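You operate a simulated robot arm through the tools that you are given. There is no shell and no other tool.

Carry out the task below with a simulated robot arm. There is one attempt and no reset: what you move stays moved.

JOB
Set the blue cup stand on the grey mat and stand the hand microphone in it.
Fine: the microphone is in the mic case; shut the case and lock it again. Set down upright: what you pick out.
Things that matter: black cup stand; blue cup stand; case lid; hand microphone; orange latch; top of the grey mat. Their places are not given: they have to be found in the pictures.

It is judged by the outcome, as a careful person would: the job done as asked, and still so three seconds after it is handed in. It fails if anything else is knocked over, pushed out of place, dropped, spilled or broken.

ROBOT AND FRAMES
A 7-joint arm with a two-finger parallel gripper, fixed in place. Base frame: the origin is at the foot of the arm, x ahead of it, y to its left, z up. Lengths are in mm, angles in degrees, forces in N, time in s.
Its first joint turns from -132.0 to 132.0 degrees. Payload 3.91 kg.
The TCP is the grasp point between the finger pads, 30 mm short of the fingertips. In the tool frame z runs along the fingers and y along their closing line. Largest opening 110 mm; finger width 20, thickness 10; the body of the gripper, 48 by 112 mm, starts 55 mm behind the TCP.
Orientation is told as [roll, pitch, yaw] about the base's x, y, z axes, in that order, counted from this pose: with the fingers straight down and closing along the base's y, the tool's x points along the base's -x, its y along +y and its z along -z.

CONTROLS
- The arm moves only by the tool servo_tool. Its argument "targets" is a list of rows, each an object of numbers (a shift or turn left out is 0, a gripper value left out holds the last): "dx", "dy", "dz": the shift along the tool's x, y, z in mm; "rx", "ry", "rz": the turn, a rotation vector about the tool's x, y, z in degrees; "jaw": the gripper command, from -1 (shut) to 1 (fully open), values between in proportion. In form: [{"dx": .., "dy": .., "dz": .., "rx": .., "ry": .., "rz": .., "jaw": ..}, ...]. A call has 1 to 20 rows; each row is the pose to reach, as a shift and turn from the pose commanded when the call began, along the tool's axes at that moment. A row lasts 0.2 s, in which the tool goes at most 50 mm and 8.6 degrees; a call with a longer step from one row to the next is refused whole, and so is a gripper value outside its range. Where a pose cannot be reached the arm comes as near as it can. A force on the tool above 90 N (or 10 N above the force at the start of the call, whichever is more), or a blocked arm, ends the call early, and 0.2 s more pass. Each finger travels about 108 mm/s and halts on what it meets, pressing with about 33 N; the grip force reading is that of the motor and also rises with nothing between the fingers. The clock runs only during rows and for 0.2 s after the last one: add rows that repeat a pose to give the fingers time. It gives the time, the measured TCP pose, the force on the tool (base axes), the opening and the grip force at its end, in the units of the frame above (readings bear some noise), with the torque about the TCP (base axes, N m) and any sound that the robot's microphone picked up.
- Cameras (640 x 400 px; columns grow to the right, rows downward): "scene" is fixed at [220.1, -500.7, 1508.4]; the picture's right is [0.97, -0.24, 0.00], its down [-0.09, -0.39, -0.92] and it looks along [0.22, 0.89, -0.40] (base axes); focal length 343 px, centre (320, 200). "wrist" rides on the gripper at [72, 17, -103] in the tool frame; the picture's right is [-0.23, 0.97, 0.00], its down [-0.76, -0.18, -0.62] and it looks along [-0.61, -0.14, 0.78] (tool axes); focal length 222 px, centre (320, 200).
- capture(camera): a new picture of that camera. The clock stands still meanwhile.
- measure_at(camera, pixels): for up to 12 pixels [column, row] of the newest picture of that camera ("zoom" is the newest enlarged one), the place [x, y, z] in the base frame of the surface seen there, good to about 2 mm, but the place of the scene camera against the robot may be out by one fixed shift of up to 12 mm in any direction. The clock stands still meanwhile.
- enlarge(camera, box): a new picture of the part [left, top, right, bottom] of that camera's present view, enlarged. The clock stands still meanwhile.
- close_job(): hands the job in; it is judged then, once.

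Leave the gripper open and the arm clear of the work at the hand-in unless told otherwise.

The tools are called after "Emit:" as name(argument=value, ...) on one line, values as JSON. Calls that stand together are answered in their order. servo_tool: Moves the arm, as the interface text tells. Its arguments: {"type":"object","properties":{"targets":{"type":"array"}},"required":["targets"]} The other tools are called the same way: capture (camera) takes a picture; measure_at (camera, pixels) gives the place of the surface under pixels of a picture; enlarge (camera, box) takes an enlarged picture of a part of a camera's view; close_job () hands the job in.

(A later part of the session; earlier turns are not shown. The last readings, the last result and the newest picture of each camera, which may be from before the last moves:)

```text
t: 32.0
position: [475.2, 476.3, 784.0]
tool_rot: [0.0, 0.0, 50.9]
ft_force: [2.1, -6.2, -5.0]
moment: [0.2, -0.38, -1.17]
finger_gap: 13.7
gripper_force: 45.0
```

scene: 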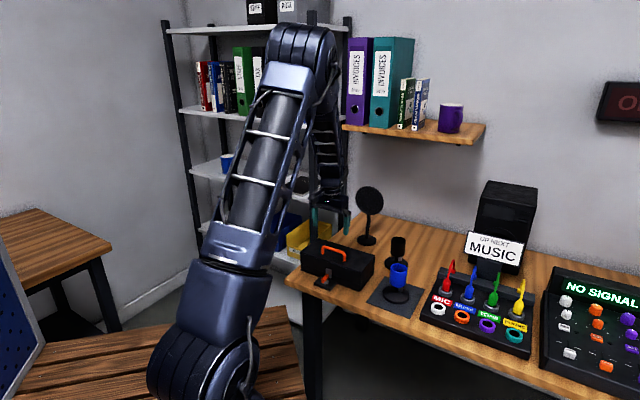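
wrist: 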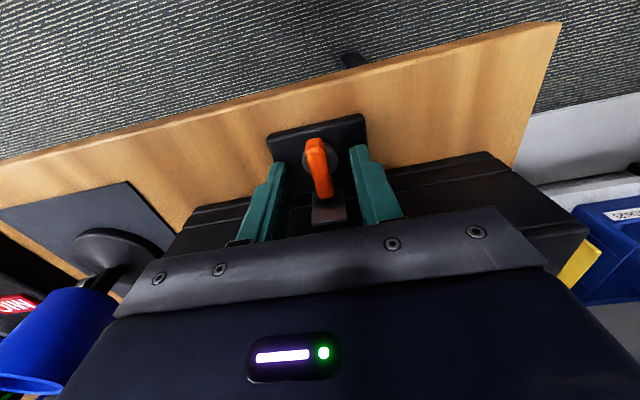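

Strong resistance (-1.2 N m) and the fingers were spread to 13.7 mm, so it seems blocked that way. I go back and try clockwise.

Emit:
servo_tool(targets=[{"rz": 3}, {"rz": 6}, {"rz": 6}])

Emit:
servo_tool(targets=[{"rz": 2}, {"rz": 4}, {"rz": 6}, {"rz": 6}])

```text
t: 32.8
position: [476.4, 477.0, 784.4]
tool_rot: [0.0, 0.0, 45.0]
ft_force: [-1.3, -8.8, -4.4]
moment: [-0.16, -0.06, -0.02]
finger_gap: 11.7
gripper_force: 45.0
```

```text
t: 33.8
position: [475.5, 477.0, 783.6]
tool_rot: [0.1, 0.0, 39.0]
ft_force: [-0.9, -0.1, -14.7]
moment: [-0.55, 0.66, 0.04]
finger_gap: 11.7
gripper_force: 45.2
```

Clockwise it turns freely (torque about 0, gap unchanged). There is a -15 N pull along z, though; I take a look.

Emit:
capture(camera="wrist")

Emit:
enlarge(camera="scene", box=[300, 230, 370, 300])

```text
taken
```

wrist: 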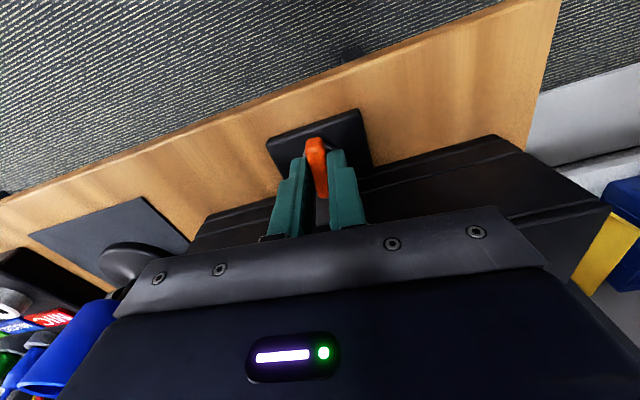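

```text
5.71 times, centred on (335, 265) of scene
```

zoom: 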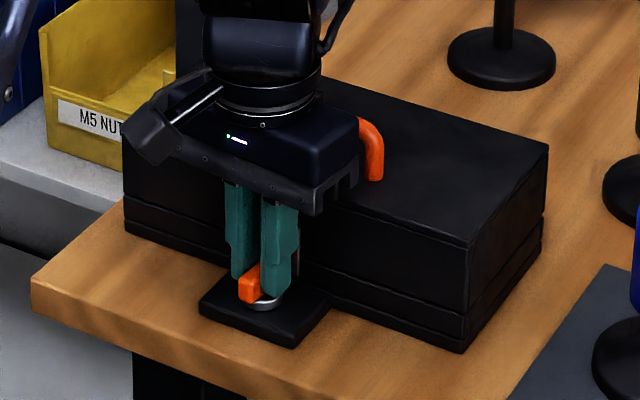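

The bar turns with the fingers. I continue clockwise to 22 degrees in small steps.

Emit:
servo_tool(targets=[{"rz": 3}, {"rz": 6}, {"rz": 9}, {"rz": 12}, {"rz": 15}, {"rz": 15}])

```text
t: 35.2
position: [475.7, 475.9, 784.1]
tool_rot: [0.0, 0.1, 23.9]
ft_force: [-11.1, -3.0, -0.2]
moment: [-0.15, 0.54, 0.01]
finger_gap: 11.8
gripper_force: 44.7
```

Still turning freely (21 degrees so far). I go 7 degrees more, to 28, staying short of the handle.

Emit:
servo_tool(targets=[{"rz": 2.5}, {"rz": 5}, {"rz": 7}, {"rz": 7}])

Emit:
capture(camera="wrist")

Emit:
enlarge(camera="scene", box=[300, 220, 370, 300])

```text
t: 36.2
position: [475.9, 476.7, 785.4]
tool_rot: [0.0, -0.1, 17.0]
ft_force: [-12.4, 6.4, -5.1]
moment: [0.56, -1.09, 0.04]
finger_gap: 12.0
gripper_force: 44.8
```

```text
taken
```

wrist: 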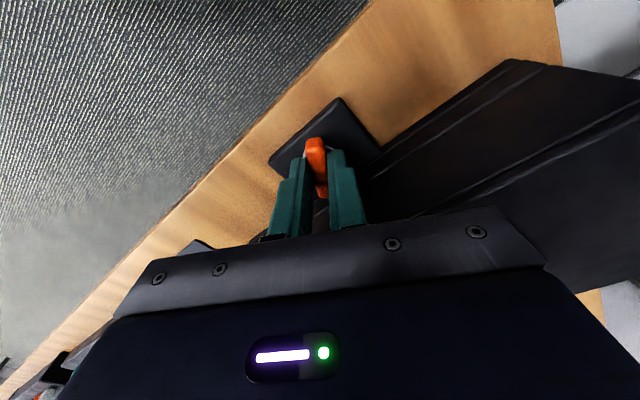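

```text
5.00 times, centred on (335, 260) of scene
```

zoom: 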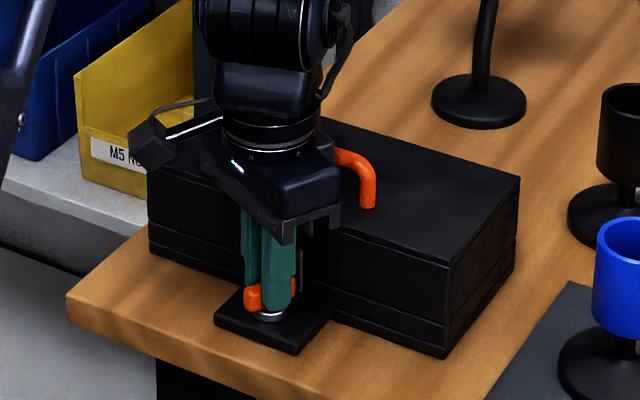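

Turned 28 degrees; no click yet, and the body nears the handle. I'll now let go with a small opening, rise 45 mm, and then push the bar's outer end on with closed fingers.

Emit:
servo_tool(targets=[{"jaw": -0.6}, {"jaw": -0.6}, {"dz": -10, "jaw": -0.6}, {"dz": -25, "jaw": -0.6}, {"dz": -45, "jaw": -0.6}, {"dz": -45, "jaw": -0.6}])

Emit:
capture(camera="wrist")

```text
t: 37.6
position: [476.6, 477.5, 830.6]
tool_rot: [0.1, 0.0, 17.0]
ft_force: [-0.8, 0.2, -0.3]
moment: [0.02, 0.02, 0.01]
finger_gap: 22.1
gripper_force: 0.0
```

```text
taken
```

wrist: 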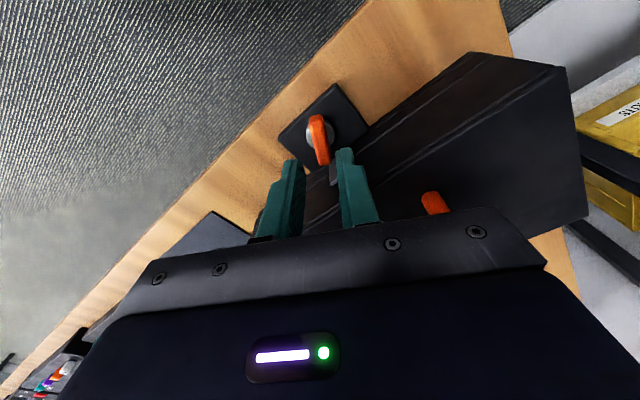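

The bar stays where I left it. I measure its ends: outer near (315,117), inner near (324,160).

Emit:
enlarge(camera="wrist", box=[270, 80, 370, 190])

```text
3.64 times, centred on (320, 135) of wrist
```

zoom: 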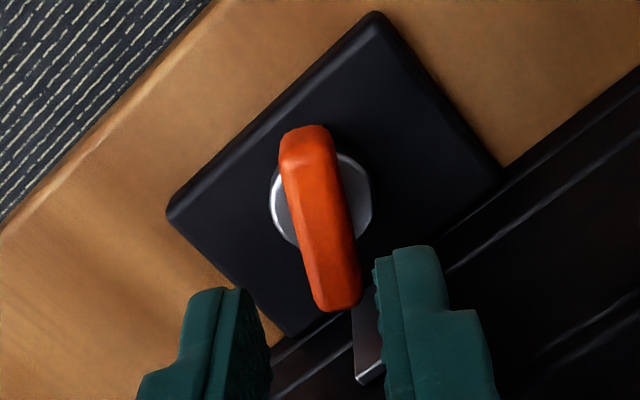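

Emit:
measure_at(camera="zoom", pixels=[[308, 135], [336, 300], [318, 210], [272, 205], [370, 200], [305, 150]])

```text
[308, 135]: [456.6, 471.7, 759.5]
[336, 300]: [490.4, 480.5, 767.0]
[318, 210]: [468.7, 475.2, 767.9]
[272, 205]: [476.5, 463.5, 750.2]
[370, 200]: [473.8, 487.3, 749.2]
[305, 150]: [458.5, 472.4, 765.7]
```

The bar now lies at about 14.5 degrees (turned 30). I move at z 829 to the right of its outer end, closed fingers, yaw back to 45.

Emit:
servo_tool(targets=[{"dx": 2, "dy": -7.2, "rz": -7, "jaw": -1}, {"dx": 3.9, "dy": -14.4, "rz": -14, "jaw": -1}, {"dx": 5.8, "dy": -21.7, "rz": -21, "jaw": -1}, {"dx": 7.7, "dy": -28.9, "rz": -28, "jaw": -1}, {"dx": 7.7, "dy": -28.9, "rz": -28, "jaw": -1}])

Emit:
capture(camera="wrist")

```text
t: 38.8
position: [477.2, 446.4, 828.9]
tool_rot: [0.0, -0.1, 45.1]
ft_force: [-0.4, -0.2, 0.0]
moment: [0.01, 0.03, 0.0]
finger_gap: 0.1
gripper_force: 33.6
```

```text
taken
```

wrist: 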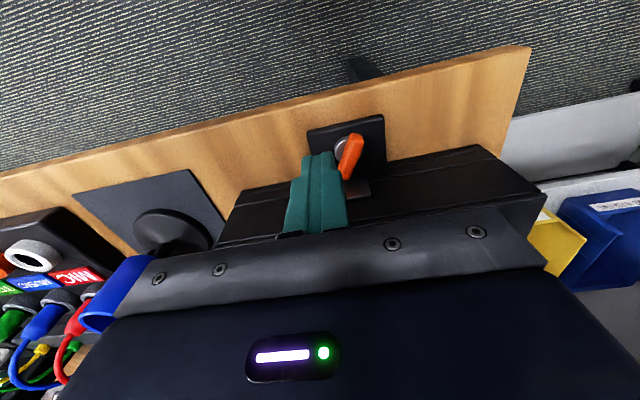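

I lower to z 784 beside the bar.

Emit:
servo_tool(targets=[{"dz": 15}, {"dz": 30}, {"dz": 40}, {"dz": 45}, {"dz": 45}])

Emit:
capture(camera="wrist")

Emit:
enlarge(camera="scene", box=[300, 230, 370, 300])

```text
t: 40.0
position: [477.3, 446.2, 784.4]
tool_rot: [0.1, -0.1, 45.1]
ft_force: [0.5, -0.9, -0.1]
moment: [0.0, -0.01, -0.01]
finger_gap: 0.0
gripper_force: 33.1
```

```text
taken
```

wrist: 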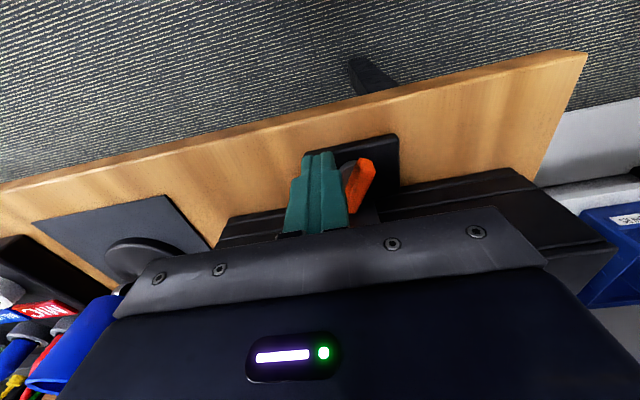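

```text
5.71 times, centred on (335, 265) of scene
```

zoom: 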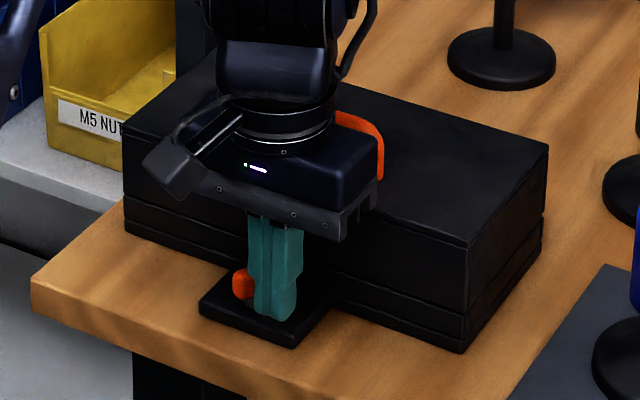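

Now I push along the case front toward the left (tool +y) 17 mm at the outer end of the bar, slowly.

Emit:
servo_tool(targets=[{"dy": 4}, {"dy": 8}, {"dy": 11}, {"dy": 13}, {"dy": 15}, {"dy": 17}, {"dy": 17}])

Emit:
capture(camera="wrist")

```text
t: 41.6
position: [465.2, 458.7, 784.3]
tool_rot: [0.0, 0.0, 45.0]
ft_force: [0.5, -0.3, -0.2]
moment: [0.01, 0.01, -0.01]
finger_gap: 0.2
gripper_force: 33.0
```

```text
taken
```

wrist: 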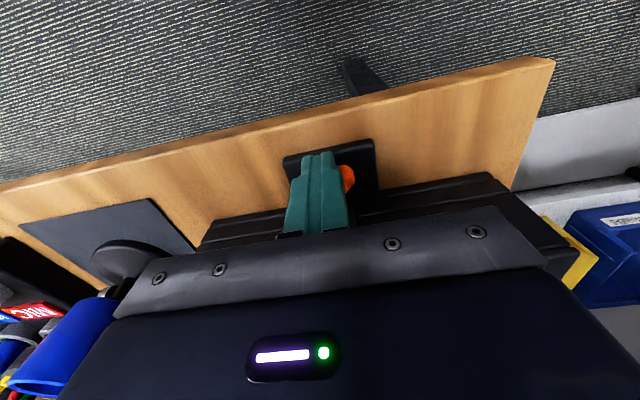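

Force stays near zero; the bar turns easily. I continue around: 5 mm more, then inward.

Emit:
servo_tool(targets=[{"dx": -0.5, "dy": 3}, {"dx": -1, "dy": 5}, {"dx": -2, "dy": 7}, {"dx": -3, "dy": 8.5}, {"dx": -4.2, "dy": 10}, {"dx": -4.2, "dy": 10}])

Emit:
enlarge(camera="scene", box=[300, 230, 370, 300])

Emit:
capture(camera="wrist")

```text
t: 43.0
position: [460.3, 467.7, 785.9]
tool_rot: [0.0, 0.0, 45.0]
ft_force: [0.7, 0.5, -0.4]
moment: [0.03, 0.01, 0.0]
finger_gap: 0.1
gripper_force: 33.3
```

```text
5.71 times, centred on (335, 265) of scene
```

zoom: 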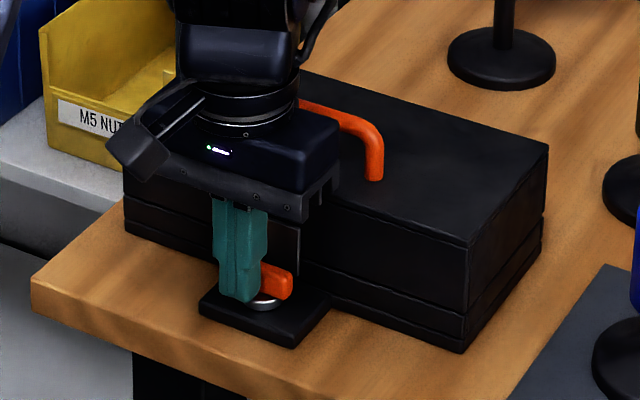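

```text
taken
```

wrist: 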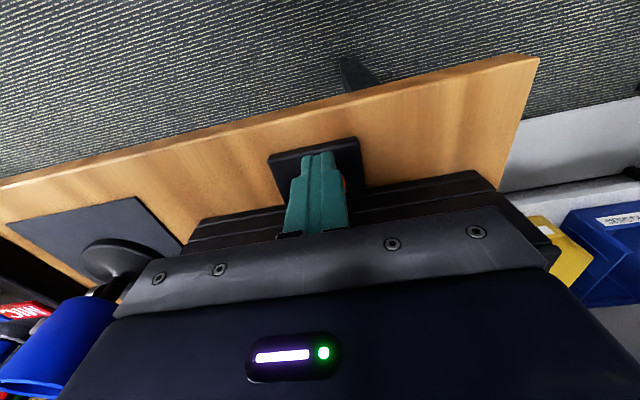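

The bar's inner end now points right along the case front. I back off 6 mm, rise 70 mm and look.

Emit:
servo_tool(targets=[{"dx": 3}, {"dx": 6}, {"dx": 6, "dz": -25}, {"dx": 0, "dz": -50}, {"dx": -15, "dz": -70}, {"dx": -15, "dz": -70}])

Emit:
capture(camera="wrist")

Emit:
enlarge(camera="scene", box=[300, 230, 370, 300])

```text
t: 44.4
position: [470.1, 479.5, 854.0]
tool_rot: [0.0, 0.1, 45.0]
ft_force: [0.6, 0.1, 0.3]
moment: [-0.05, -0.01, 0.01]
finger_gap: 0.0
gripper_force: 32.7
```

```text
taken
```

wrist: 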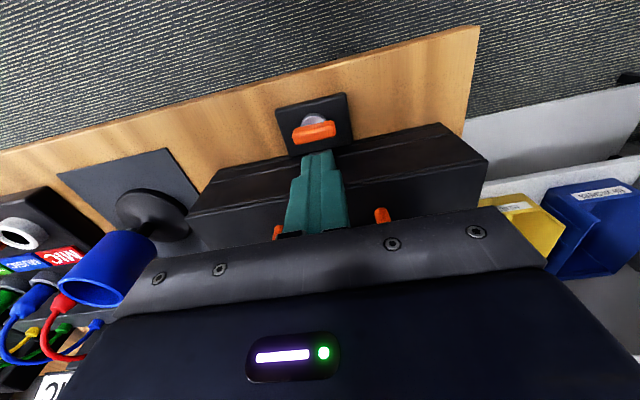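

```text
5.71 times, centred on (335, 265) of scene
```

zoom: 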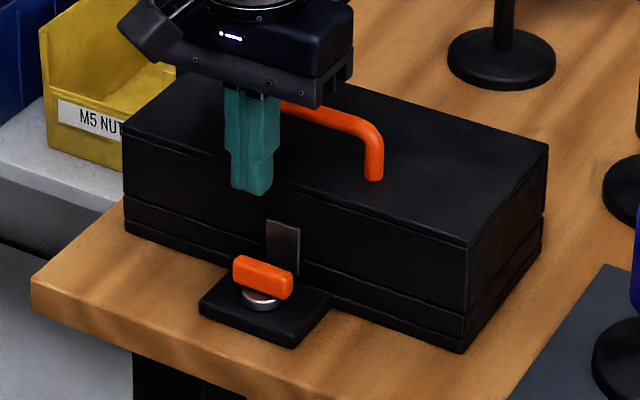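

The latch bar is now parallel to the case front: unlocked by the look of it. I measure the bar's ends for its angle.

Emit:
enlarge(camera="wrist", box=[265, 80, 365, 170])

```text
4.44 times, centred on (315, 125) of wrist
```

zoom: 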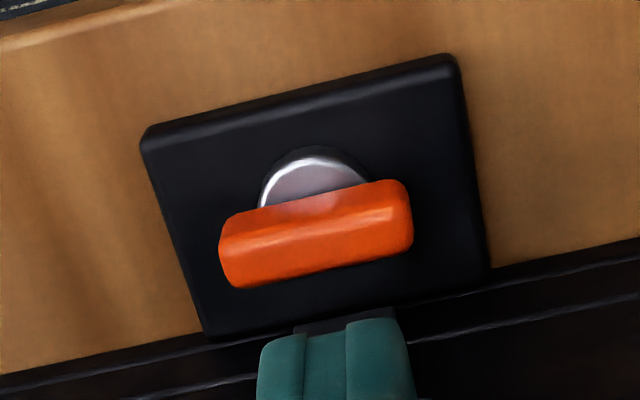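

Emit:
measure_at(camera="zoom", pixels=[[228, 240], [408, 210], [315, 235], [310, 275], [240, 260], [400, 235]])

```text
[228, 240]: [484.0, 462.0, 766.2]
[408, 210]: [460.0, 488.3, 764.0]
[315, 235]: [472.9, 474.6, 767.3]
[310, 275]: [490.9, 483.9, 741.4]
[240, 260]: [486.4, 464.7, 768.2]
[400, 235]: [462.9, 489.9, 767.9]
```

The bar is square to its old position (132 degrees in the base). Now I look at the case for the seam and hinge: enlarge the case in the scene view and measure.

Emit:
enlarge(camera="scene", box=[296, 225, 382, 300])

Emit:
measure_at(camera="zoom", pixels=[[470, 300], [470, 375], [470, 390], [600, 215], [600, 265], [600, 285], [470, 360], [540, 310], [540, 330], [540, 340], [540, 360], [390, 150]])

```text
5.33 times, centred on (339, 262) of scene
```

zoom: 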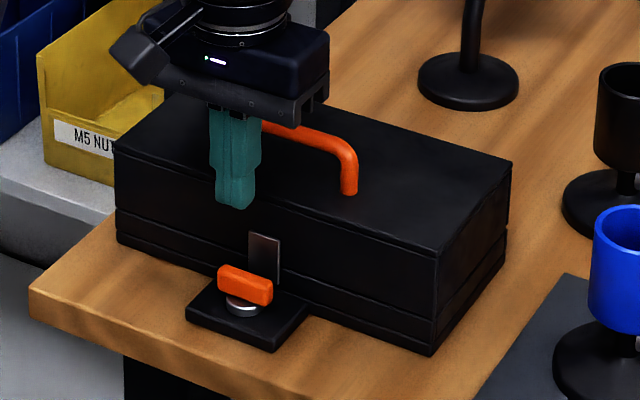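

```text
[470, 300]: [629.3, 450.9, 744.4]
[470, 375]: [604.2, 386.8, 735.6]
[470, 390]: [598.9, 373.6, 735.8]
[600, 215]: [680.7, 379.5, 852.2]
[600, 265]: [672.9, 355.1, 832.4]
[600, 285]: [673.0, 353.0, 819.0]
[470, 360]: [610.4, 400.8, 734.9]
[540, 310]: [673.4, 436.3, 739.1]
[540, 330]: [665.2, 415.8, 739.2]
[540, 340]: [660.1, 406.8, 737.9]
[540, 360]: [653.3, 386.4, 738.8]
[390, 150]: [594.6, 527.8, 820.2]
```

I pick the case's right side edges: front edge bottom (433,352), seam (437,319), lid top corner (440,258); back edge top (510,163), seam (507,232), bottom (505,262).

Emit:
measure_at(camera="zoom", pixels=[[434, 350], [436, 322], [437, 312], [440, 262], [508, 168], [506, 225], [505, 240], [504, 258], [470, 270], [470, 290], [118, 150], [180, 100]])

```text
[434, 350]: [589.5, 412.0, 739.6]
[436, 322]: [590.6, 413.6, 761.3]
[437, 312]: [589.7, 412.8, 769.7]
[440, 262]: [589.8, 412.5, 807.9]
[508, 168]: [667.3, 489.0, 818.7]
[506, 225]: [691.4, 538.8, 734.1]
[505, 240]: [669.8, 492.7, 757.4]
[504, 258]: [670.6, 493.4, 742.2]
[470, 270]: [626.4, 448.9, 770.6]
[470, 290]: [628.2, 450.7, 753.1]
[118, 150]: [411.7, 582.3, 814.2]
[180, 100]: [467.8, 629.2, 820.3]
```

The case spans about u 28 to 143 from the pivot, v ±124, seam at z about 757, so the hinge should be near u 143, z 757. Before I choose the gripping side I check the rack's post and shelf edges and the pop filter in the scene picture.

Emit:
capture(camera="scene")

Emit:
measure_at(camera="scene", pixels=[[312, 228], [345, 60], [343, 180], [300, 188], [310, 240], [357, 202], [382, 202], [370, 188], [370, 214], [369, 225], [305, 222], [340, 195]])

```text
taken
```

scene: 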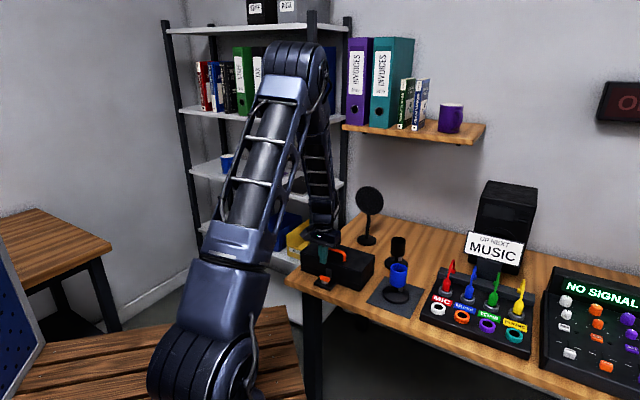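

```text
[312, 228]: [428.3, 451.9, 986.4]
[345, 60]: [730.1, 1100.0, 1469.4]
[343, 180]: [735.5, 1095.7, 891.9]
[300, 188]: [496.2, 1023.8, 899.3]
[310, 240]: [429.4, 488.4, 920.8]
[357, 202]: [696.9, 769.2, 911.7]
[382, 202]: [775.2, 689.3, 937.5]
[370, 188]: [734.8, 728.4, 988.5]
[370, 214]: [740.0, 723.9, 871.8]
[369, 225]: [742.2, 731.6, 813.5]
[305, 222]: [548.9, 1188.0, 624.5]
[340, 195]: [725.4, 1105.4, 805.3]
```

The rack is far (y over 1000), and the pop filter disc stands at u 362, so there is room. I rise to z 930, turn to yaw -45 (closing across the handle), and stop above the handle's middle (514,519) with about 50 mm opening.

Emit:
servo_tool(targets=[{"dz": -38, "jaw": -0.09}, {"dz": -75.7, "jaw": -0.09}, {"dx": -5, "dz": -75.7, "rz": 8.2}, {"dx": -10.6, "dz": -75.7, "rz": 16.4}, {"dx": -16, "dz": -75.7, "rz": 24.5}, {"dx": -21.2, "dz": -75.7, "rz": 32.7}, {"dx": -26.5, "dz": -75.7, "rz": 40.9}, {"dx": -31.8, "dz": -75.7, "rz": 49.1}, {"dx": -37, "dy": -0.5, "dz": -75.7, "rz": 57.3}, {"dx": -42.4, "dy": -1, "dz": -75.7, "rz": 65.5}, {"dx": -47.7, "dy": -1.5, "dz": -75.7, "rz": 73.6}, {"dx": -53, "dy": -1.9, "dz": -75.7, "rz": 81.8}, {"dx": -58.3, "dy": -1.9, "dz": -75.7, "rz": 90}, {"dx": -58.3, "dy": -1.9, "dz": -75.7, "rz": 90}])

Emit:
capture(camera="wrist")

Emit:
enlarge(camera="scene", box=[290, 190, 390, 300])

```text
t: 47.4
position: [514.6, 518.4, 928.7]
tool_rot: [0.0, 0.0, -45.1]
ft_force: [0.6, 0.3, -0.1]
moment: [-0.05, 0.03, -0.04]
finger_gap: 50.2
gripper_force: 0.2
```

```text
taken
```

wrist: 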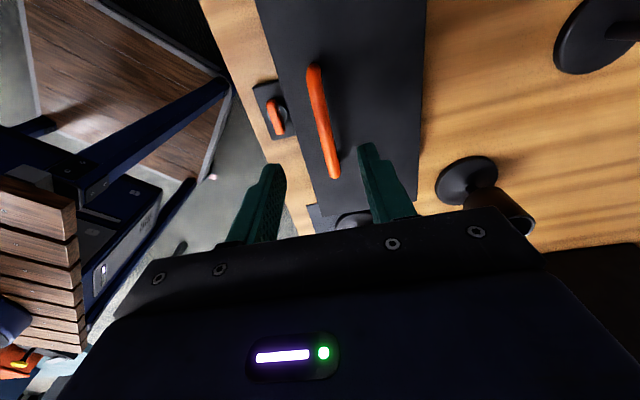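

```text
3.64 times, centred on (340, 245) of scene
```

zoom: 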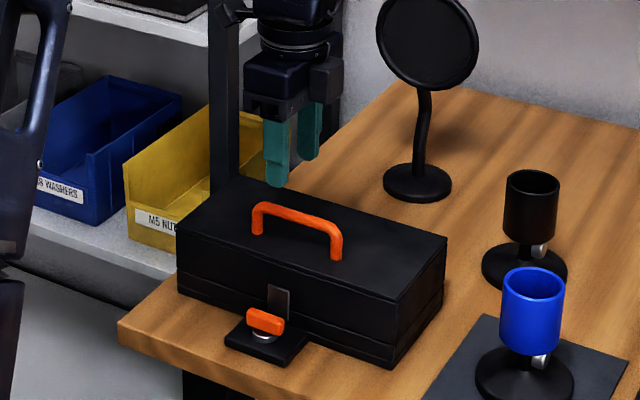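

I see the handle at (323,120) in the wrist picture, running lengthways between the fingers. I measure along it, and the lid's corners from here.

Emit:
measure_at(camera="wrist", pixels=[[314, 72], [318, 95], [323, 120], [328, 145], [334, 172], [360, 120], [424, 60], [417, 195], [300, 160], [270, 50], [420, 130], [290, 120]])

```text
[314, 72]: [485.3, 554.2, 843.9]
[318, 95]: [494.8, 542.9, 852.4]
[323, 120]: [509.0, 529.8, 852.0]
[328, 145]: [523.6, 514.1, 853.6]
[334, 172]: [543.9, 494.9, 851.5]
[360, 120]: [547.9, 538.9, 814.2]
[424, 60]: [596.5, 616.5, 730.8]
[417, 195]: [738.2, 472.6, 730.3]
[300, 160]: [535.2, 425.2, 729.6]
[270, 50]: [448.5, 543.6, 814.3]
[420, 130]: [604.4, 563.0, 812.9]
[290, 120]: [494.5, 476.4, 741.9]
```

I zoom in for the lid's back edge and the handle.

Emit:
enlarge(camera="wrist", box=[250, 30, 450, 180])

Emit:
measure_at(camera="zoom", pixels=[[555, 60], [545, 200], [540, 330], [50, 60], [100, 200], [565, 60], [535, 400], [240, 280], [225, 280], [255, 280], [550, 130], [120, 270]])

```text
2.67 times, centred on (350, 105) of wrist
```

zoom: 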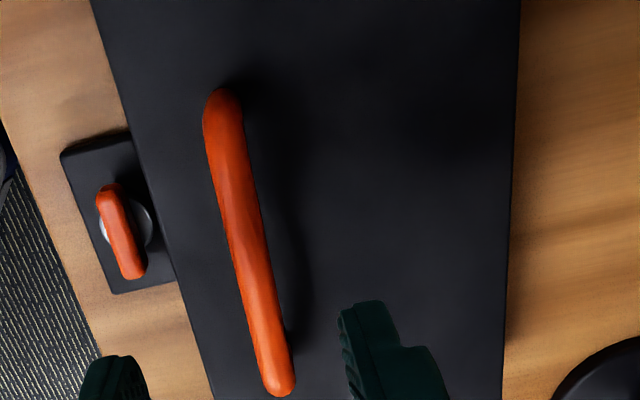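

```text
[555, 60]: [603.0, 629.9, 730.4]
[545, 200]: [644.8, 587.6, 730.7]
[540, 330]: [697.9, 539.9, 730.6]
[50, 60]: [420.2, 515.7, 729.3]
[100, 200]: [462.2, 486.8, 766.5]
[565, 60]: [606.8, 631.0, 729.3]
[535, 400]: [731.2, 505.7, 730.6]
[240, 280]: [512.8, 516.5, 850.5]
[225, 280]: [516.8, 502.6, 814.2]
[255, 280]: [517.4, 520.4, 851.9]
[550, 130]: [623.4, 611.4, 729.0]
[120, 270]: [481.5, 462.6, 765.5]
```

Emit:
measure_at(camera="zoom", pixels=[[512, 60], [508, 130], [504, 200], [499, 300], [498, 340], [110, 60], [135, 130], [160, 210], [190, 300], [203, 345]])

```text
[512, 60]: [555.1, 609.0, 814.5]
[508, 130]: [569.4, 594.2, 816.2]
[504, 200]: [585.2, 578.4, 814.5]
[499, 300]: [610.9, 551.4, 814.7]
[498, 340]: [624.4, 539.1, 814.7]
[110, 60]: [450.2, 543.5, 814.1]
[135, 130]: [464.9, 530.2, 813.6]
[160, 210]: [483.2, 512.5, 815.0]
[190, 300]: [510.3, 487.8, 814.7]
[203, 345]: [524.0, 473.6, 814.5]
```

The handle centre is at u 60.5 (about (517.3,520.2)), top z 852; the lid's back edge is at u 151, front at 29, top 814.5. I lower onto the handle to TCP z 855, fingers on both sides of it.

Emit:
servo_tool(targets=[{"dx": -1.5, "dy": 3, "dz": 15}, {"dx": -1.5, "dy": 3, "dz": 32}, {"dx": -1.5, "dy": 3, "dz": 48}, {"dx": -1.5, "dy": 3, "dz": 62}, {"dx": -1.5, "dy": 3, "dz": 71}, {"dx": -1.5, "dy": 3, "dz": 75}, {"dx": -1.5, "dy": 3, "dz": 75}])

Emit:
capture(camera="wrist")

Emit:
enlarge(camera="scene", box=[290, 210, 380, 300])

```text
t: 49.0
position: [517.2, 519.8, 855.3]
tool_rot: [0.0, 0.1, -45.0]
ft_force: [0.2, 1.4, -0.3]
moment: [0.01, -0.02, -0.02]
finger_gap: 50.1
gripper_force: 0.1
```

```text
taken
```

wrist: 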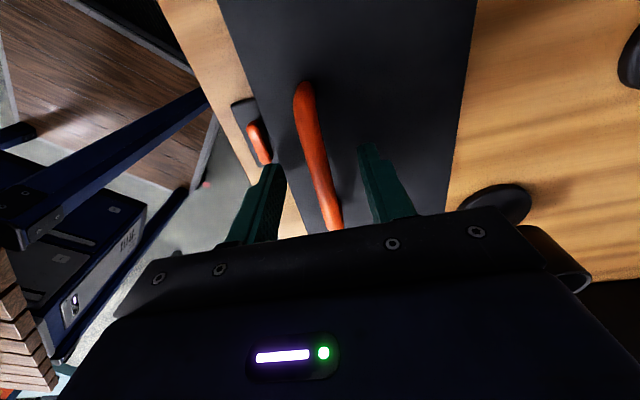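

```text
4.44 times, centred on (335, 255) of scene
```

zoom: 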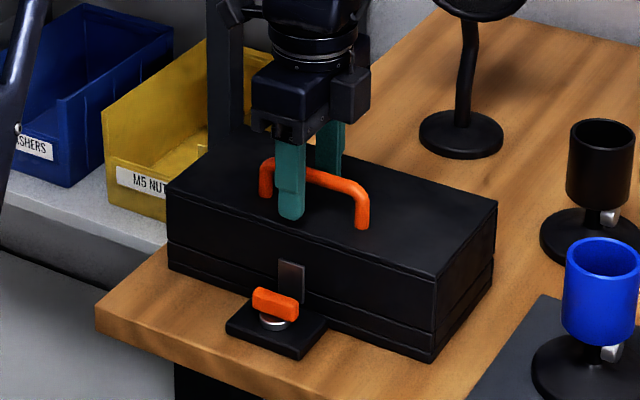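

The fingers straddle the handle. I close on it.

Emit:
servo_tool(targets=[{"jaw": -0.6}, {"jaw": -1}, {"jaw": -1}, {"jaw": -1}])

```text
t: 50.0
position: [517.2, 520.9, 855.2]
tool_rot: [0.1, 0.1, -45.0]
ft_force: [18.7, 22.1, -6.1]
moment: [0.27, -0.22, 0.02]
finger_gap: 11.8
gripper_force: 44.9
```

Gripped at 11.8 mm; there's a sideways load of about 29 N along +u, so the handle sits a bit farther that way. I follow it by 1.5 mm, then start lifting the lid 10 degrees along its arc.

Emit:
servo_tool(targets=[{"dy": 1}, {"dy": 1.5}, {"dy": 1.5}])

Emit:
servo_tool(targets=[{"dy": 3.5, "dz": -3.5}, {"dy": 8.1, "dz": -7.6}, {"dy": 12.4, "dz": -11.1}, {"dy": 16.9, "dz": -14.4}, {"dy": 16.9, "dz": -14.4}])

Emit:
enlarge(camera="scene", box=[290, 210, 380, 300])

```text
t: 50.8
position: [518.4, 521.5, 855.2]
tool_rot: [0.0, 0.1, -45.0]
ft_force: [8.0, 9.7, 11.1]
moment: [0.09, -0.07, -0.05]
finger_gap: 11.6
gripper_force: 44.9
```

```text
t: 52.0
position: [530.3, 533.2, 869.9]
tool_rot: [0.0, 0.0, -44.9]
ft_force: [-12.3, -9.9, 17.1]
moment: [-0.22, 0.09, -0.14]
finger_gap: 11.5
gripper_force: 44.9
```

```text
4.44 times, centred on (335, 255) of scene
```

zoom: 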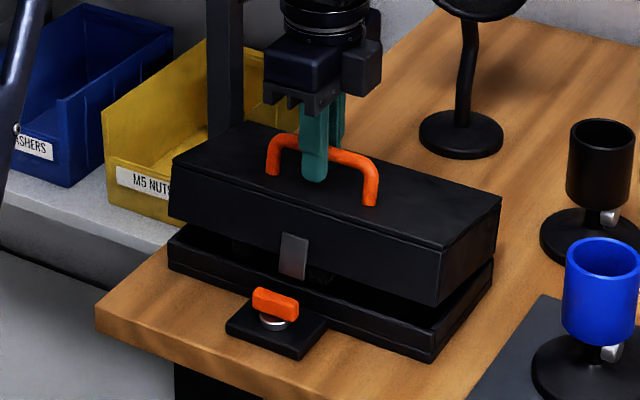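

The latch is open and the lid is lifting. The load says my arc is about 2 mm too tight; I widen it a little and go on to 30 degrees.

Emit:
servo_tool(targets=[{"dy": 3, "dz": -4.5}, {"dy": 8.2, "dz": -7.7}, {"dy": 13.2, "dz": -10.5}, {"dy": 18.1, "dz": -13}, {"dy": 23.3, "dz": -15.4}, {"dy": 28.5, "dz": -17.5}, {"dy": 34, "dz": -19.3}, {"dy": 39.3, "dz": -20.9}, {"dy": 39.3, "dz": -20.9}])

Emit:
enlarge(camera="scene", box=[290, 200, 390, 300])

```text
t: 54.0
position: [556.5, 560.6, 890.1]
tool_rot: [0.0, 0.0, -44.9]
ft_force: [-4.8, 1.9, 0.6]
moment: [-0.05, 0.09, -0.32]
finger_gap: 11.6
gripper_force: 45.5
```

```text
4.00 times, centred on (340, 250) of scene
```

zoom: 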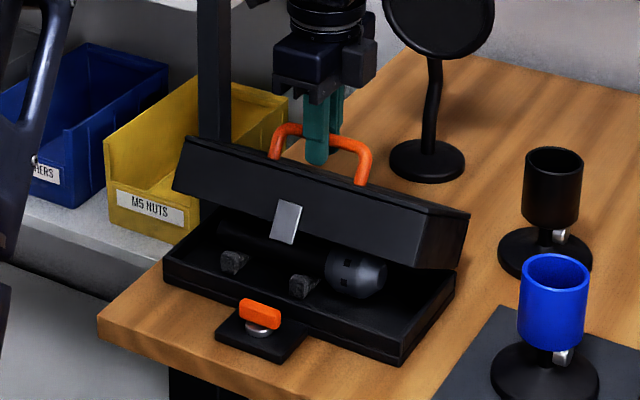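

I see the microphone inside, lying in two cradles with its head to the right. Loads are small. I continue to 60 degrees.

Emit:
servo_tool(targets=[{"dy": 5.5, "dz": -1.4}, {"dy": 11, "dz": -2.5}, {"dy": 16.5, "dz": -3.4}, {"dy": 22.1, "dz": -4.1}, {"dy": 27.7, "dz": -4.5}, {"dy": 33.4, "dz": -4.7}, {"dy": 39, "dz": -4.6}, {"dy": 44.6, "dz": -4.3}, {"dy": 50.2, "dz": -3.7}, {"dy": 55.8, "dz": -2.9}, {"dy": 61.3, "dz": -1.9}, {"dy": 66.8, "dz": -0.6}, {"dy": 66.8, "dz": -0.6}])

Emit:
enlarge(camera="scene", box=[290, 190, 390, 300])

```text
t: 56.8
position: [605.7, 607.8, 891.1]
tool_rot: [0.2, 0.0, -45.0]
ft_force: [5.0, -1.7, 7.6]
moment: [-0.17, -0.2, -0.6]
finger_gap: 11.6
gripper_force: 45.2
```

```text
3.64 times, centred on (340, 245) of scene
```

zoom: 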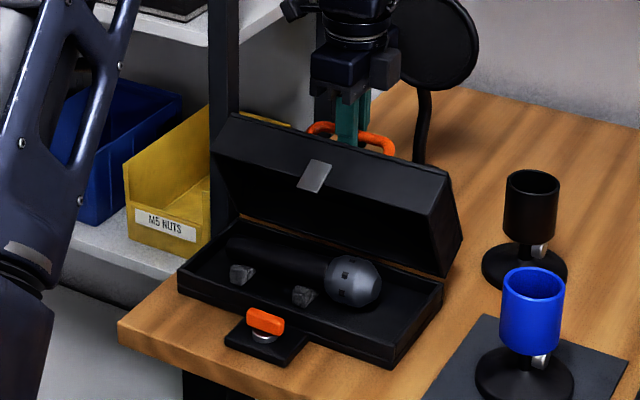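

Continue to 85 degrees.

Emit:
servo_tool(targets=[{"dy": 5.4, "dz": 1.5}, {"dy": 10.8, "dz": 3.3}, {"dy": 16, "dz": 5.3}, {"dy": 21.2, "dz": 7.5}, {"dy": 26.3, "dz": 9.9}, {"dy": 31.2, "dz": 12.6}, {"dy": 36.1, "dz": 15.5}, {"dy": 40.8, "dz": 18.6}, {"dy": 45.4, "dz": 21.9}, {"dy": 49.8, "dz": 25.4}, {"dy": 49.8, "dz": 25.4}])

Emit:
enlarge(camera="scene", box=[290, 190, 390, 300])

Emit:
capture(camera="wrist")

```text
t: 59.2
position: [640.7, 643.5, 865.1]
tool_rot: [0.0, 0.0, -45.0]
ft_force: [5.8, -4.3, 0.6]
moment: [-0.16, -0.12, -0.68]
finger_gap: 11.6
gripper_force: 45.2
```

```text
3.64 times, centred on (340, 245) of scene
```

zoom: 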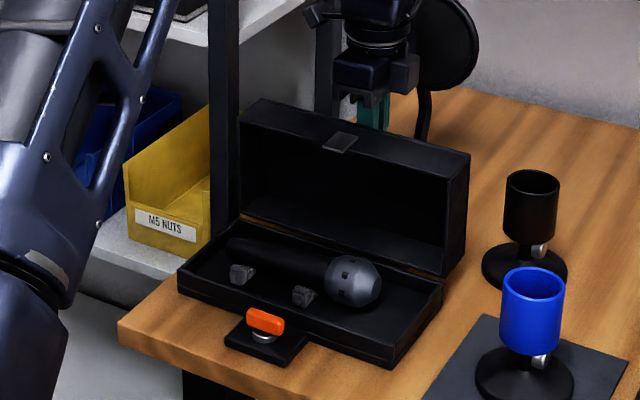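

```text
taken
```

wrist: 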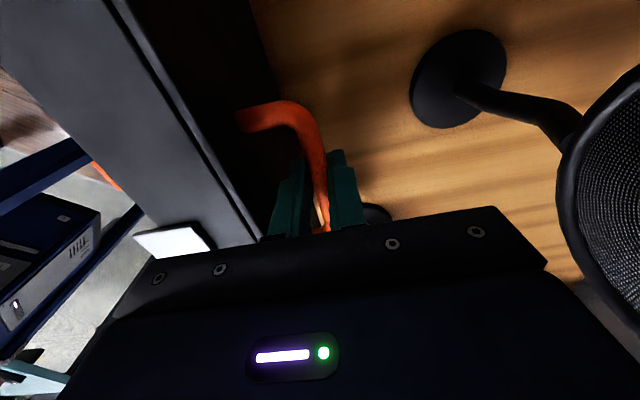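

The lid stands at about 85 degrees. I go on in small steps to 95 and watch for the hinge's stop.

Emit:
servo_tool(targets=[{"dy": 4.2, "dz": 3.7}, {"dy": 8.3, "dz": 7.5}, {"dy": 8.3, "dz": 7.5}])

Emit:
servo_tool(targets=[{"dy": 4, "dz": 4}, {"dy": 7.7, "dz": 8.2}, {"dy": 7.7, "dz": 8.2}])

Emit:
enlarge(camera="scene", box=[290, 190, 390, 300])

```text
t: 60.0
position: [646.6, 648.5, 856.4]
tool_rot: [-0.1, 0.0, -45.1]
ft_force: [3.4, -8.3, -6.0]
moment: [-0.22, -0.16, -0.67]
finger_gap: 11.5
gripper_force: 44.9
```

```text
t: 60.8
position: [651.8, 655.6, 849.4]
tool_rot: [-0.1, 0.0, -44.9]
ft_force: [-0.9, -10.0, -9.6]
moment: [-0.25, -0.18, -0.68]
finger_gap: 11.7
gripper_force: 44.7
```

```text
3.64 times, centred on (340, 245) of scene
```

zoom: 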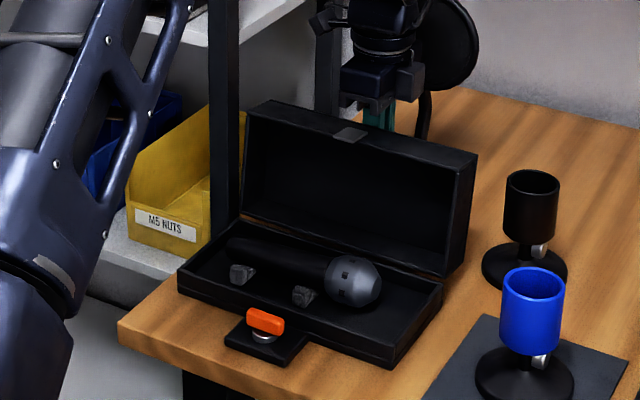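

Loads remain small (about 12 N, radial). I go on to about 100 degrees.

Emit:
servo_tool(targets=[{"dy": 3, "dz": 4.8}, {"dy": 6.1, "dz": 9.5}, {"dy": 6.1, "dz": 9.5}])

Emit:
servo_tool(targets=[{"dy": 2.8, "dz": 4.7}, {"dy": 5.4, "dz": 9.5}, {"dy": 5.4, "dz": 9.5}])

Emit:
enlarge(camera="scene", box=[290, 190, 390, 300])

```text
t: 61.6
position: [655.9, 658.3, 840.3]
tool_rot: [0.2, -0.1, -45.0]
ft_force: [4.1, -0.6, -1.8]
moment: [-0.17, -0.17, -0.67]
finger_gap: 11.4
gripper_force: 44.9
```

```text
t: 62.4
position: [659.4, 663.6, 831.5]
tool_rot: [0.1, 0.0, -44.9]
ft_force: [1.2, -10.3, 40.0]
moment: [-3.83, 3.29, -1.0]
finger_gap: 11.1
gripper_force: 45.1
```

```text
3.64 times, centred on (340, 245) of scene
```

zoom: 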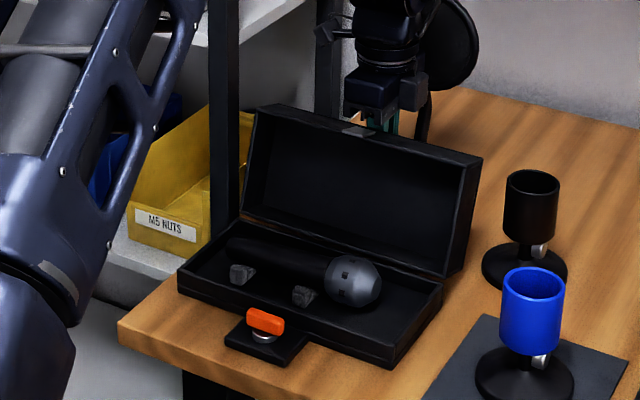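

A load of 40 N upward and a torque of 5 N m appeared: the hinge stop or a touch. I look before doing anything more.

Emit:
capture(camera="wrist")

Emit:
enlarge(camera="scene", box=[330, 170, 400, 250])

```text
taken
```

wrist: 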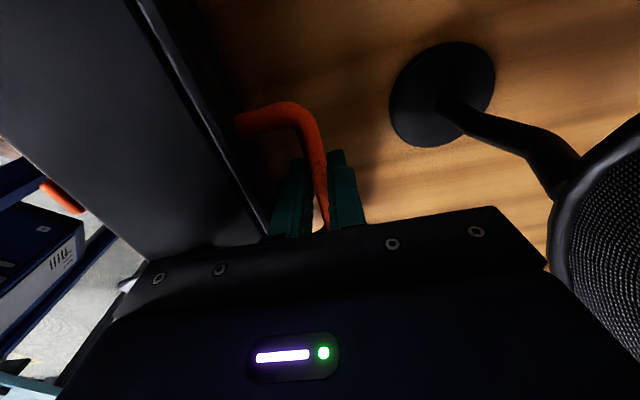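

```text
5.00 times, centred on (365, 210) of scene
```

zoom: 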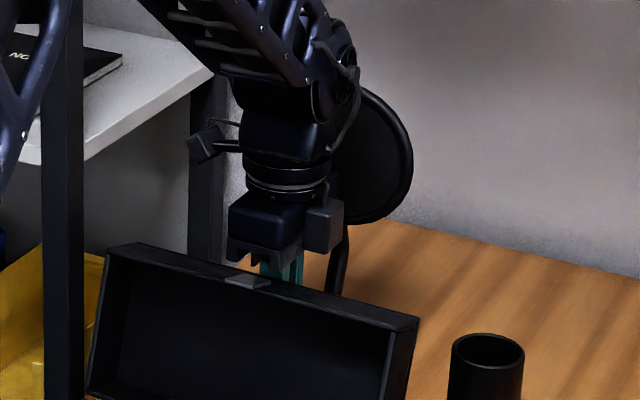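

Emit:
measure_at(camera="wrist", pixels=[[200, 120], [240, 190], [255, 225], [150, 200], [120, 100], [600, 180], [560, 230], [570, 290], [635, 130], [300, 130], [270, 110], [322, 190]])

```text
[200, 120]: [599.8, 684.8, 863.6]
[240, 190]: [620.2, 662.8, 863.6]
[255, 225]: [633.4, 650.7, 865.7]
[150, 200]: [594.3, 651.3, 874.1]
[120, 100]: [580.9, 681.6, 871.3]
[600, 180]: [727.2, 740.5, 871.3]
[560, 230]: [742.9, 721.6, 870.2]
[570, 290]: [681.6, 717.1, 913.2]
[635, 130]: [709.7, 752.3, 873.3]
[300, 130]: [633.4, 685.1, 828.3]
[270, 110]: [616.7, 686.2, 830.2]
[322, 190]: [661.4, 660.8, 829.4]
```

The lid's upper edge is still about 12 mm under the gripper body and the pop filter is clear, so this reads as the hinge stop. I ease back half of the last step and read the load.

Emit:
servo_tool(targets=[{"dy": -1.3, "dz": -2.5}, {"dy": -2.6, "dz": -5}, {"dy": -2.6, "dz": -5}])

```text
t: 63.2
position: [658.6, 661.0, 835.9]
tool_rot: [0.1, 0.0, -45.0]
ft_force: [20.3, 15.8, 9.9]
moment: [0.68, 0.1, -0.67]
finger_gap: 11.6
gripper_force: 44.8
```

The torque is gone. I open only slightly, to 18 mm, so the lid can rest, and see whether it stays.

Emit:
servo_tool(targets=[{"jaw": -0.67}, {"jaw": -0.67}, {"jaw": -0.67}])

Emit:
capture(camera="wrist")

Emit:
enlarge(camera="scene", box=[290, 190, 390, 300])

```text
t: 64.0
position: [658.3, 661.7, 835.1]
tool_rot: [0.0, 0.0, -44.9]
ft_force: [0.8, 1.6, -0.2]
moment: [-0.02, -0.01, -0.03]
finger_gap: 17.2
gripper_force: 0.0
```

```text
taken
```

wrist: 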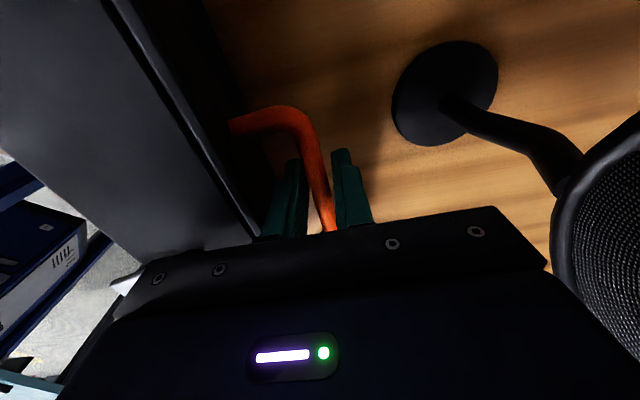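

```text
3.64 times, centred on (340, 245) of scene
```

zoom: 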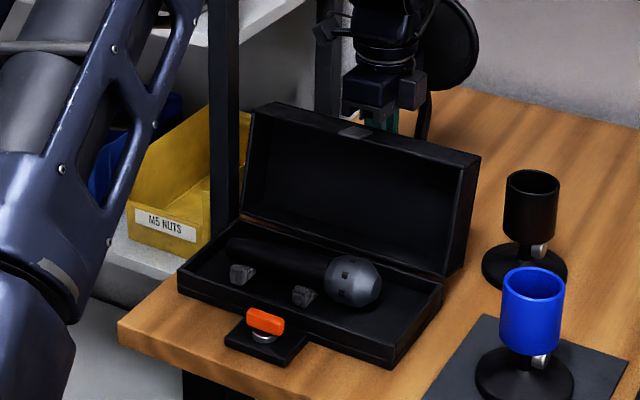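

The lid stays put with the fingers loose (load about 0). I rise straight up 30 mm first and re-check.

Emit:
servo_tool(targets=[{"dz": -6}, {"dz": -12}, {"dz": -20}, {"dz": -30}, {"dz": -30}])

Emit:
enlarge(camera="scene", box=[290, 190, 390, 300])

```text
t: 65.2
position: [657.4, 660.2, 865.5]
tool_rot: [0.1, 0.0, -45.0]
ft_force: [2.2, 2.2, -1.3]
moment: [0.01, 0.01, 0.03]
finger_gap: 16.6
gripper_force: 0.0
```

```text
3.64 times, centred on (340, 245) of scene
```

zoom: 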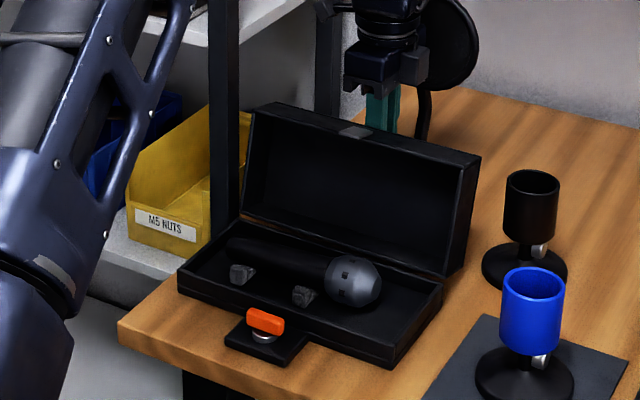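

A light touch (3 N, gap squeezed to 16.6) on the lid side; the tips are already above the handle, so I move 8 mm away from the lid (+u) while rising, then up to z 1000.

Emit:
servo_tool(targets=[{"dy": 4, "dz": -4}, {"dy": 8, "dz": -12}, {"dy": 8, "dz": -35}, {"dy": 8, "dz": -65}, {"dy": 8, "dz": -100}, {"dy": 8, "dz": -135}, {"dy": 8, "dz": -135}])

Emit:
capture(camera="wrist")

Emit:
enlarge(camera="scene", box=[290, 190, 390, 300])

```text
t: 66.8
position: [661.7, 667.2, 1000.0]
tool_rot: [0.1, 0.0, -45.0]
ft_force: [0.8, 0.0, 0.2]
moment: [0.0, -0.02, -0.02]
finger_gap: 18.1
gripper_force: 0.1
```

```text
taken
```

wrist: 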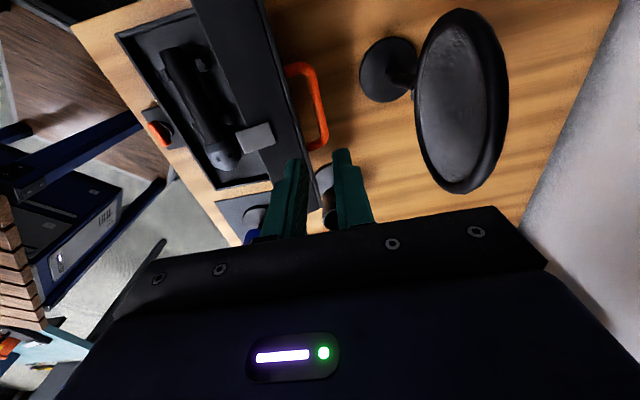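

```text
3.64 times, centred on (340, 245) of scene
```

zoom: 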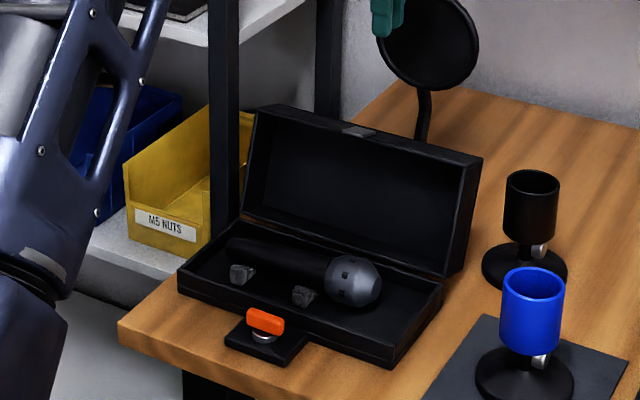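

The lid stays open by itself at roughly 103 degrees. Now the microphone: I measure it in this scene zoom, body (260,250), (300,262), head (352,280), cradles (242,275), (303,296), and the tray walls.

Emit:
measure_at(camera="zoom", pixels=[[232, 246], [260, 250], [290, 258], [318, 266], [352, 275], [378, 282], [352, 258], [242, 275], [303, 296], [400, 300], [215, 270], [330, 240]])

Emit:
enlarge(camera="wrist", box=[100, 0, 300, 200])

```text
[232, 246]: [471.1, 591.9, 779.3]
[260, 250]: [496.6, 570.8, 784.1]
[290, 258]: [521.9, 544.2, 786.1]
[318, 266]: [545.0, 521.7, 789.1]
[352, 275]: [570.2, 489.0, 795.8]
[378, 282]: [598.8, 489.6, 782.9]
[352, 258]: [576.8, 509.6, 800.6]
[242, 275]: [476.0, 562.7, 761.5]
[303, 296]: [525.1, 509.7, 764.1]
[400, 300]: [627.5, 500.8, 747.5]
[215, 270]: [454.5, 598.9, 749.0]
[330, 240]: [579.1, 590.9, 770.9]
```

```text
2.00 times, centred on (200, 100) of wrist
```

zoom: 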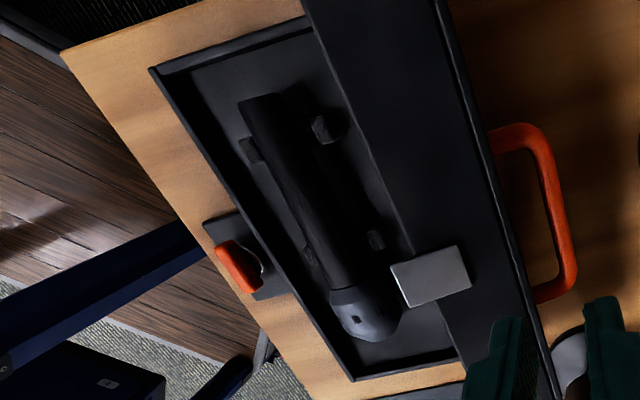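

The microphone lies along the case, tail at the left end, head right, with a cradle pair near the tail and one near the neck. I move above it to (531,546,960), yaw -45, opening to 70 mm, for a close look.

Emit:
servo_tool(targets=[{"dx": 1, "dy": -22.5, "jaw": 0.27}, {"dx": 2, "dy": -45, "jaw": 0.27}, {"dx": 3, "dy": -67.5, "jaw": 0.27}, {"dx": 4, "dy": -90, "dz": 5, "jaw": 0.27}, {"dx": 5, "dy": -112.5, "dz": 12, "jaw": 0.27}, {"dx": 6.5, "dy": -135, "dz": 20, "jaw": 0.27}, {"dx": 7.5, "dy": -157.5, "dz": 30, "jaw": 0.27}, {"dx": 8.5, "dy": -179.7, "dz": 40.8, "jaw": 0.27}, {"dx": 8.5, "dy": -179.7, "dz": 40.8, "jaw": 0.27}])

Emit:
capture(camera="wrist")

Emit:
enlarge(camera="wrist", box=[220, 0, 420, 200])

```text
t: 68.8
position: [530.5, 545.1, 958.6]
tool_rot: [-0.1, 0.0, -45.0]
ft_force: [-0.3, 0.3, 0.2]
moment: [0.02, 0.0, 0.0]
finger_gap: 70.1
gripper_force: 0.1
```

```text
taken
```

wrist: 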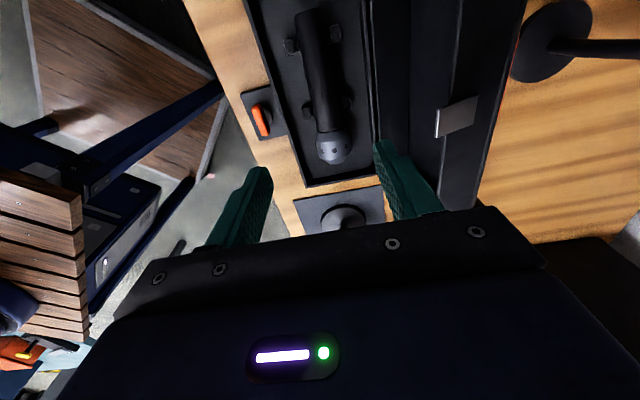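

```text
2.00 times, centred on (320, 100) of wrist
```

zoom: 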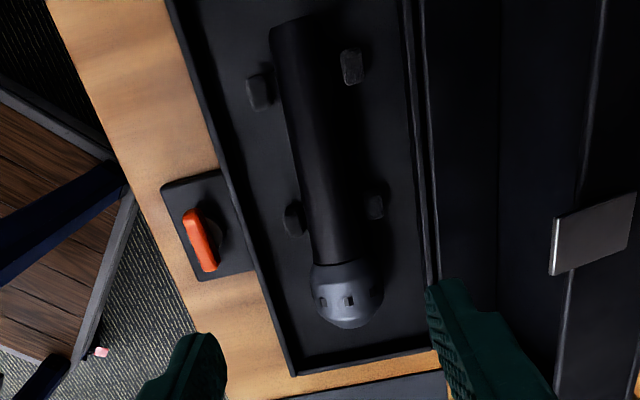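

I see the microphone clearly from above. I measure its axis and sides in this zoom.

Emit:
measure_at(camera="zoom", pixels=[[300, 28], [307, 70], [318, 130], [328, 190], [338, 250], [345, 295], [345, 325], [296, 130], [343, 130], [305, 190], [355, 190], [372, 300]])

Emit:
measure_at(camera="wrist", pixels=[[310, 10], [291, 46], [334, 32], [307, 108], [348, 103], [275, 60], [365, 60], [330, 180], [380, 60], [300, 150], [400, 60], [455, 118]])

```text
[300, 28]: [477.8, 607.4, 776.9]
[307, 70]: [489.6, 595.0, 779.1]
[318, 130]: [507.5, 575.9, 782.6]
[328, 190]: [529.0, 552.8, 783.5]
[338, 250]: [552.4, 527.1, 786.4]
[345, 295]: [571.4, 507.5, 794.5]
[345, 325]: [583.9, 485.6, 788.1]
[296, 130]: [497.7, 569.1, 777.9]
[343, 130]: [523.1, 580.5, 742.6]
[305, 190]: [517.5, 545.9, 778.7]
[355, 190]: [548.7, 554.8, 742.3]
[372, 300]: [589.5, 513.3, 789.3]
```

```text
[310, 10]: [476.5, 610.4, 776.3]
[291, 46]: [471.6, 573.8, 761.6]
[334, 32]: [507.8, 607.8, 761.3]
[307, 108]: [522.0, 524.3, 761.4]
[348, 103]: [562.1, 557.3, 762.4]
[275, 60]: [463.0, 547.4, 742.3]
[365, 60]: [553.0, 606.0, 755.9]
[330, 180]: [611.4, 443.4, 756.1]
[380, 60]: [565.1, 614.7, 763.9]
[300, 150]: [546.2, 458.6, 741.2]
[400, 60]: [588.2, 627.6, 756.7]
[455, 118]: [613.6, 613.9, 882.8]
```

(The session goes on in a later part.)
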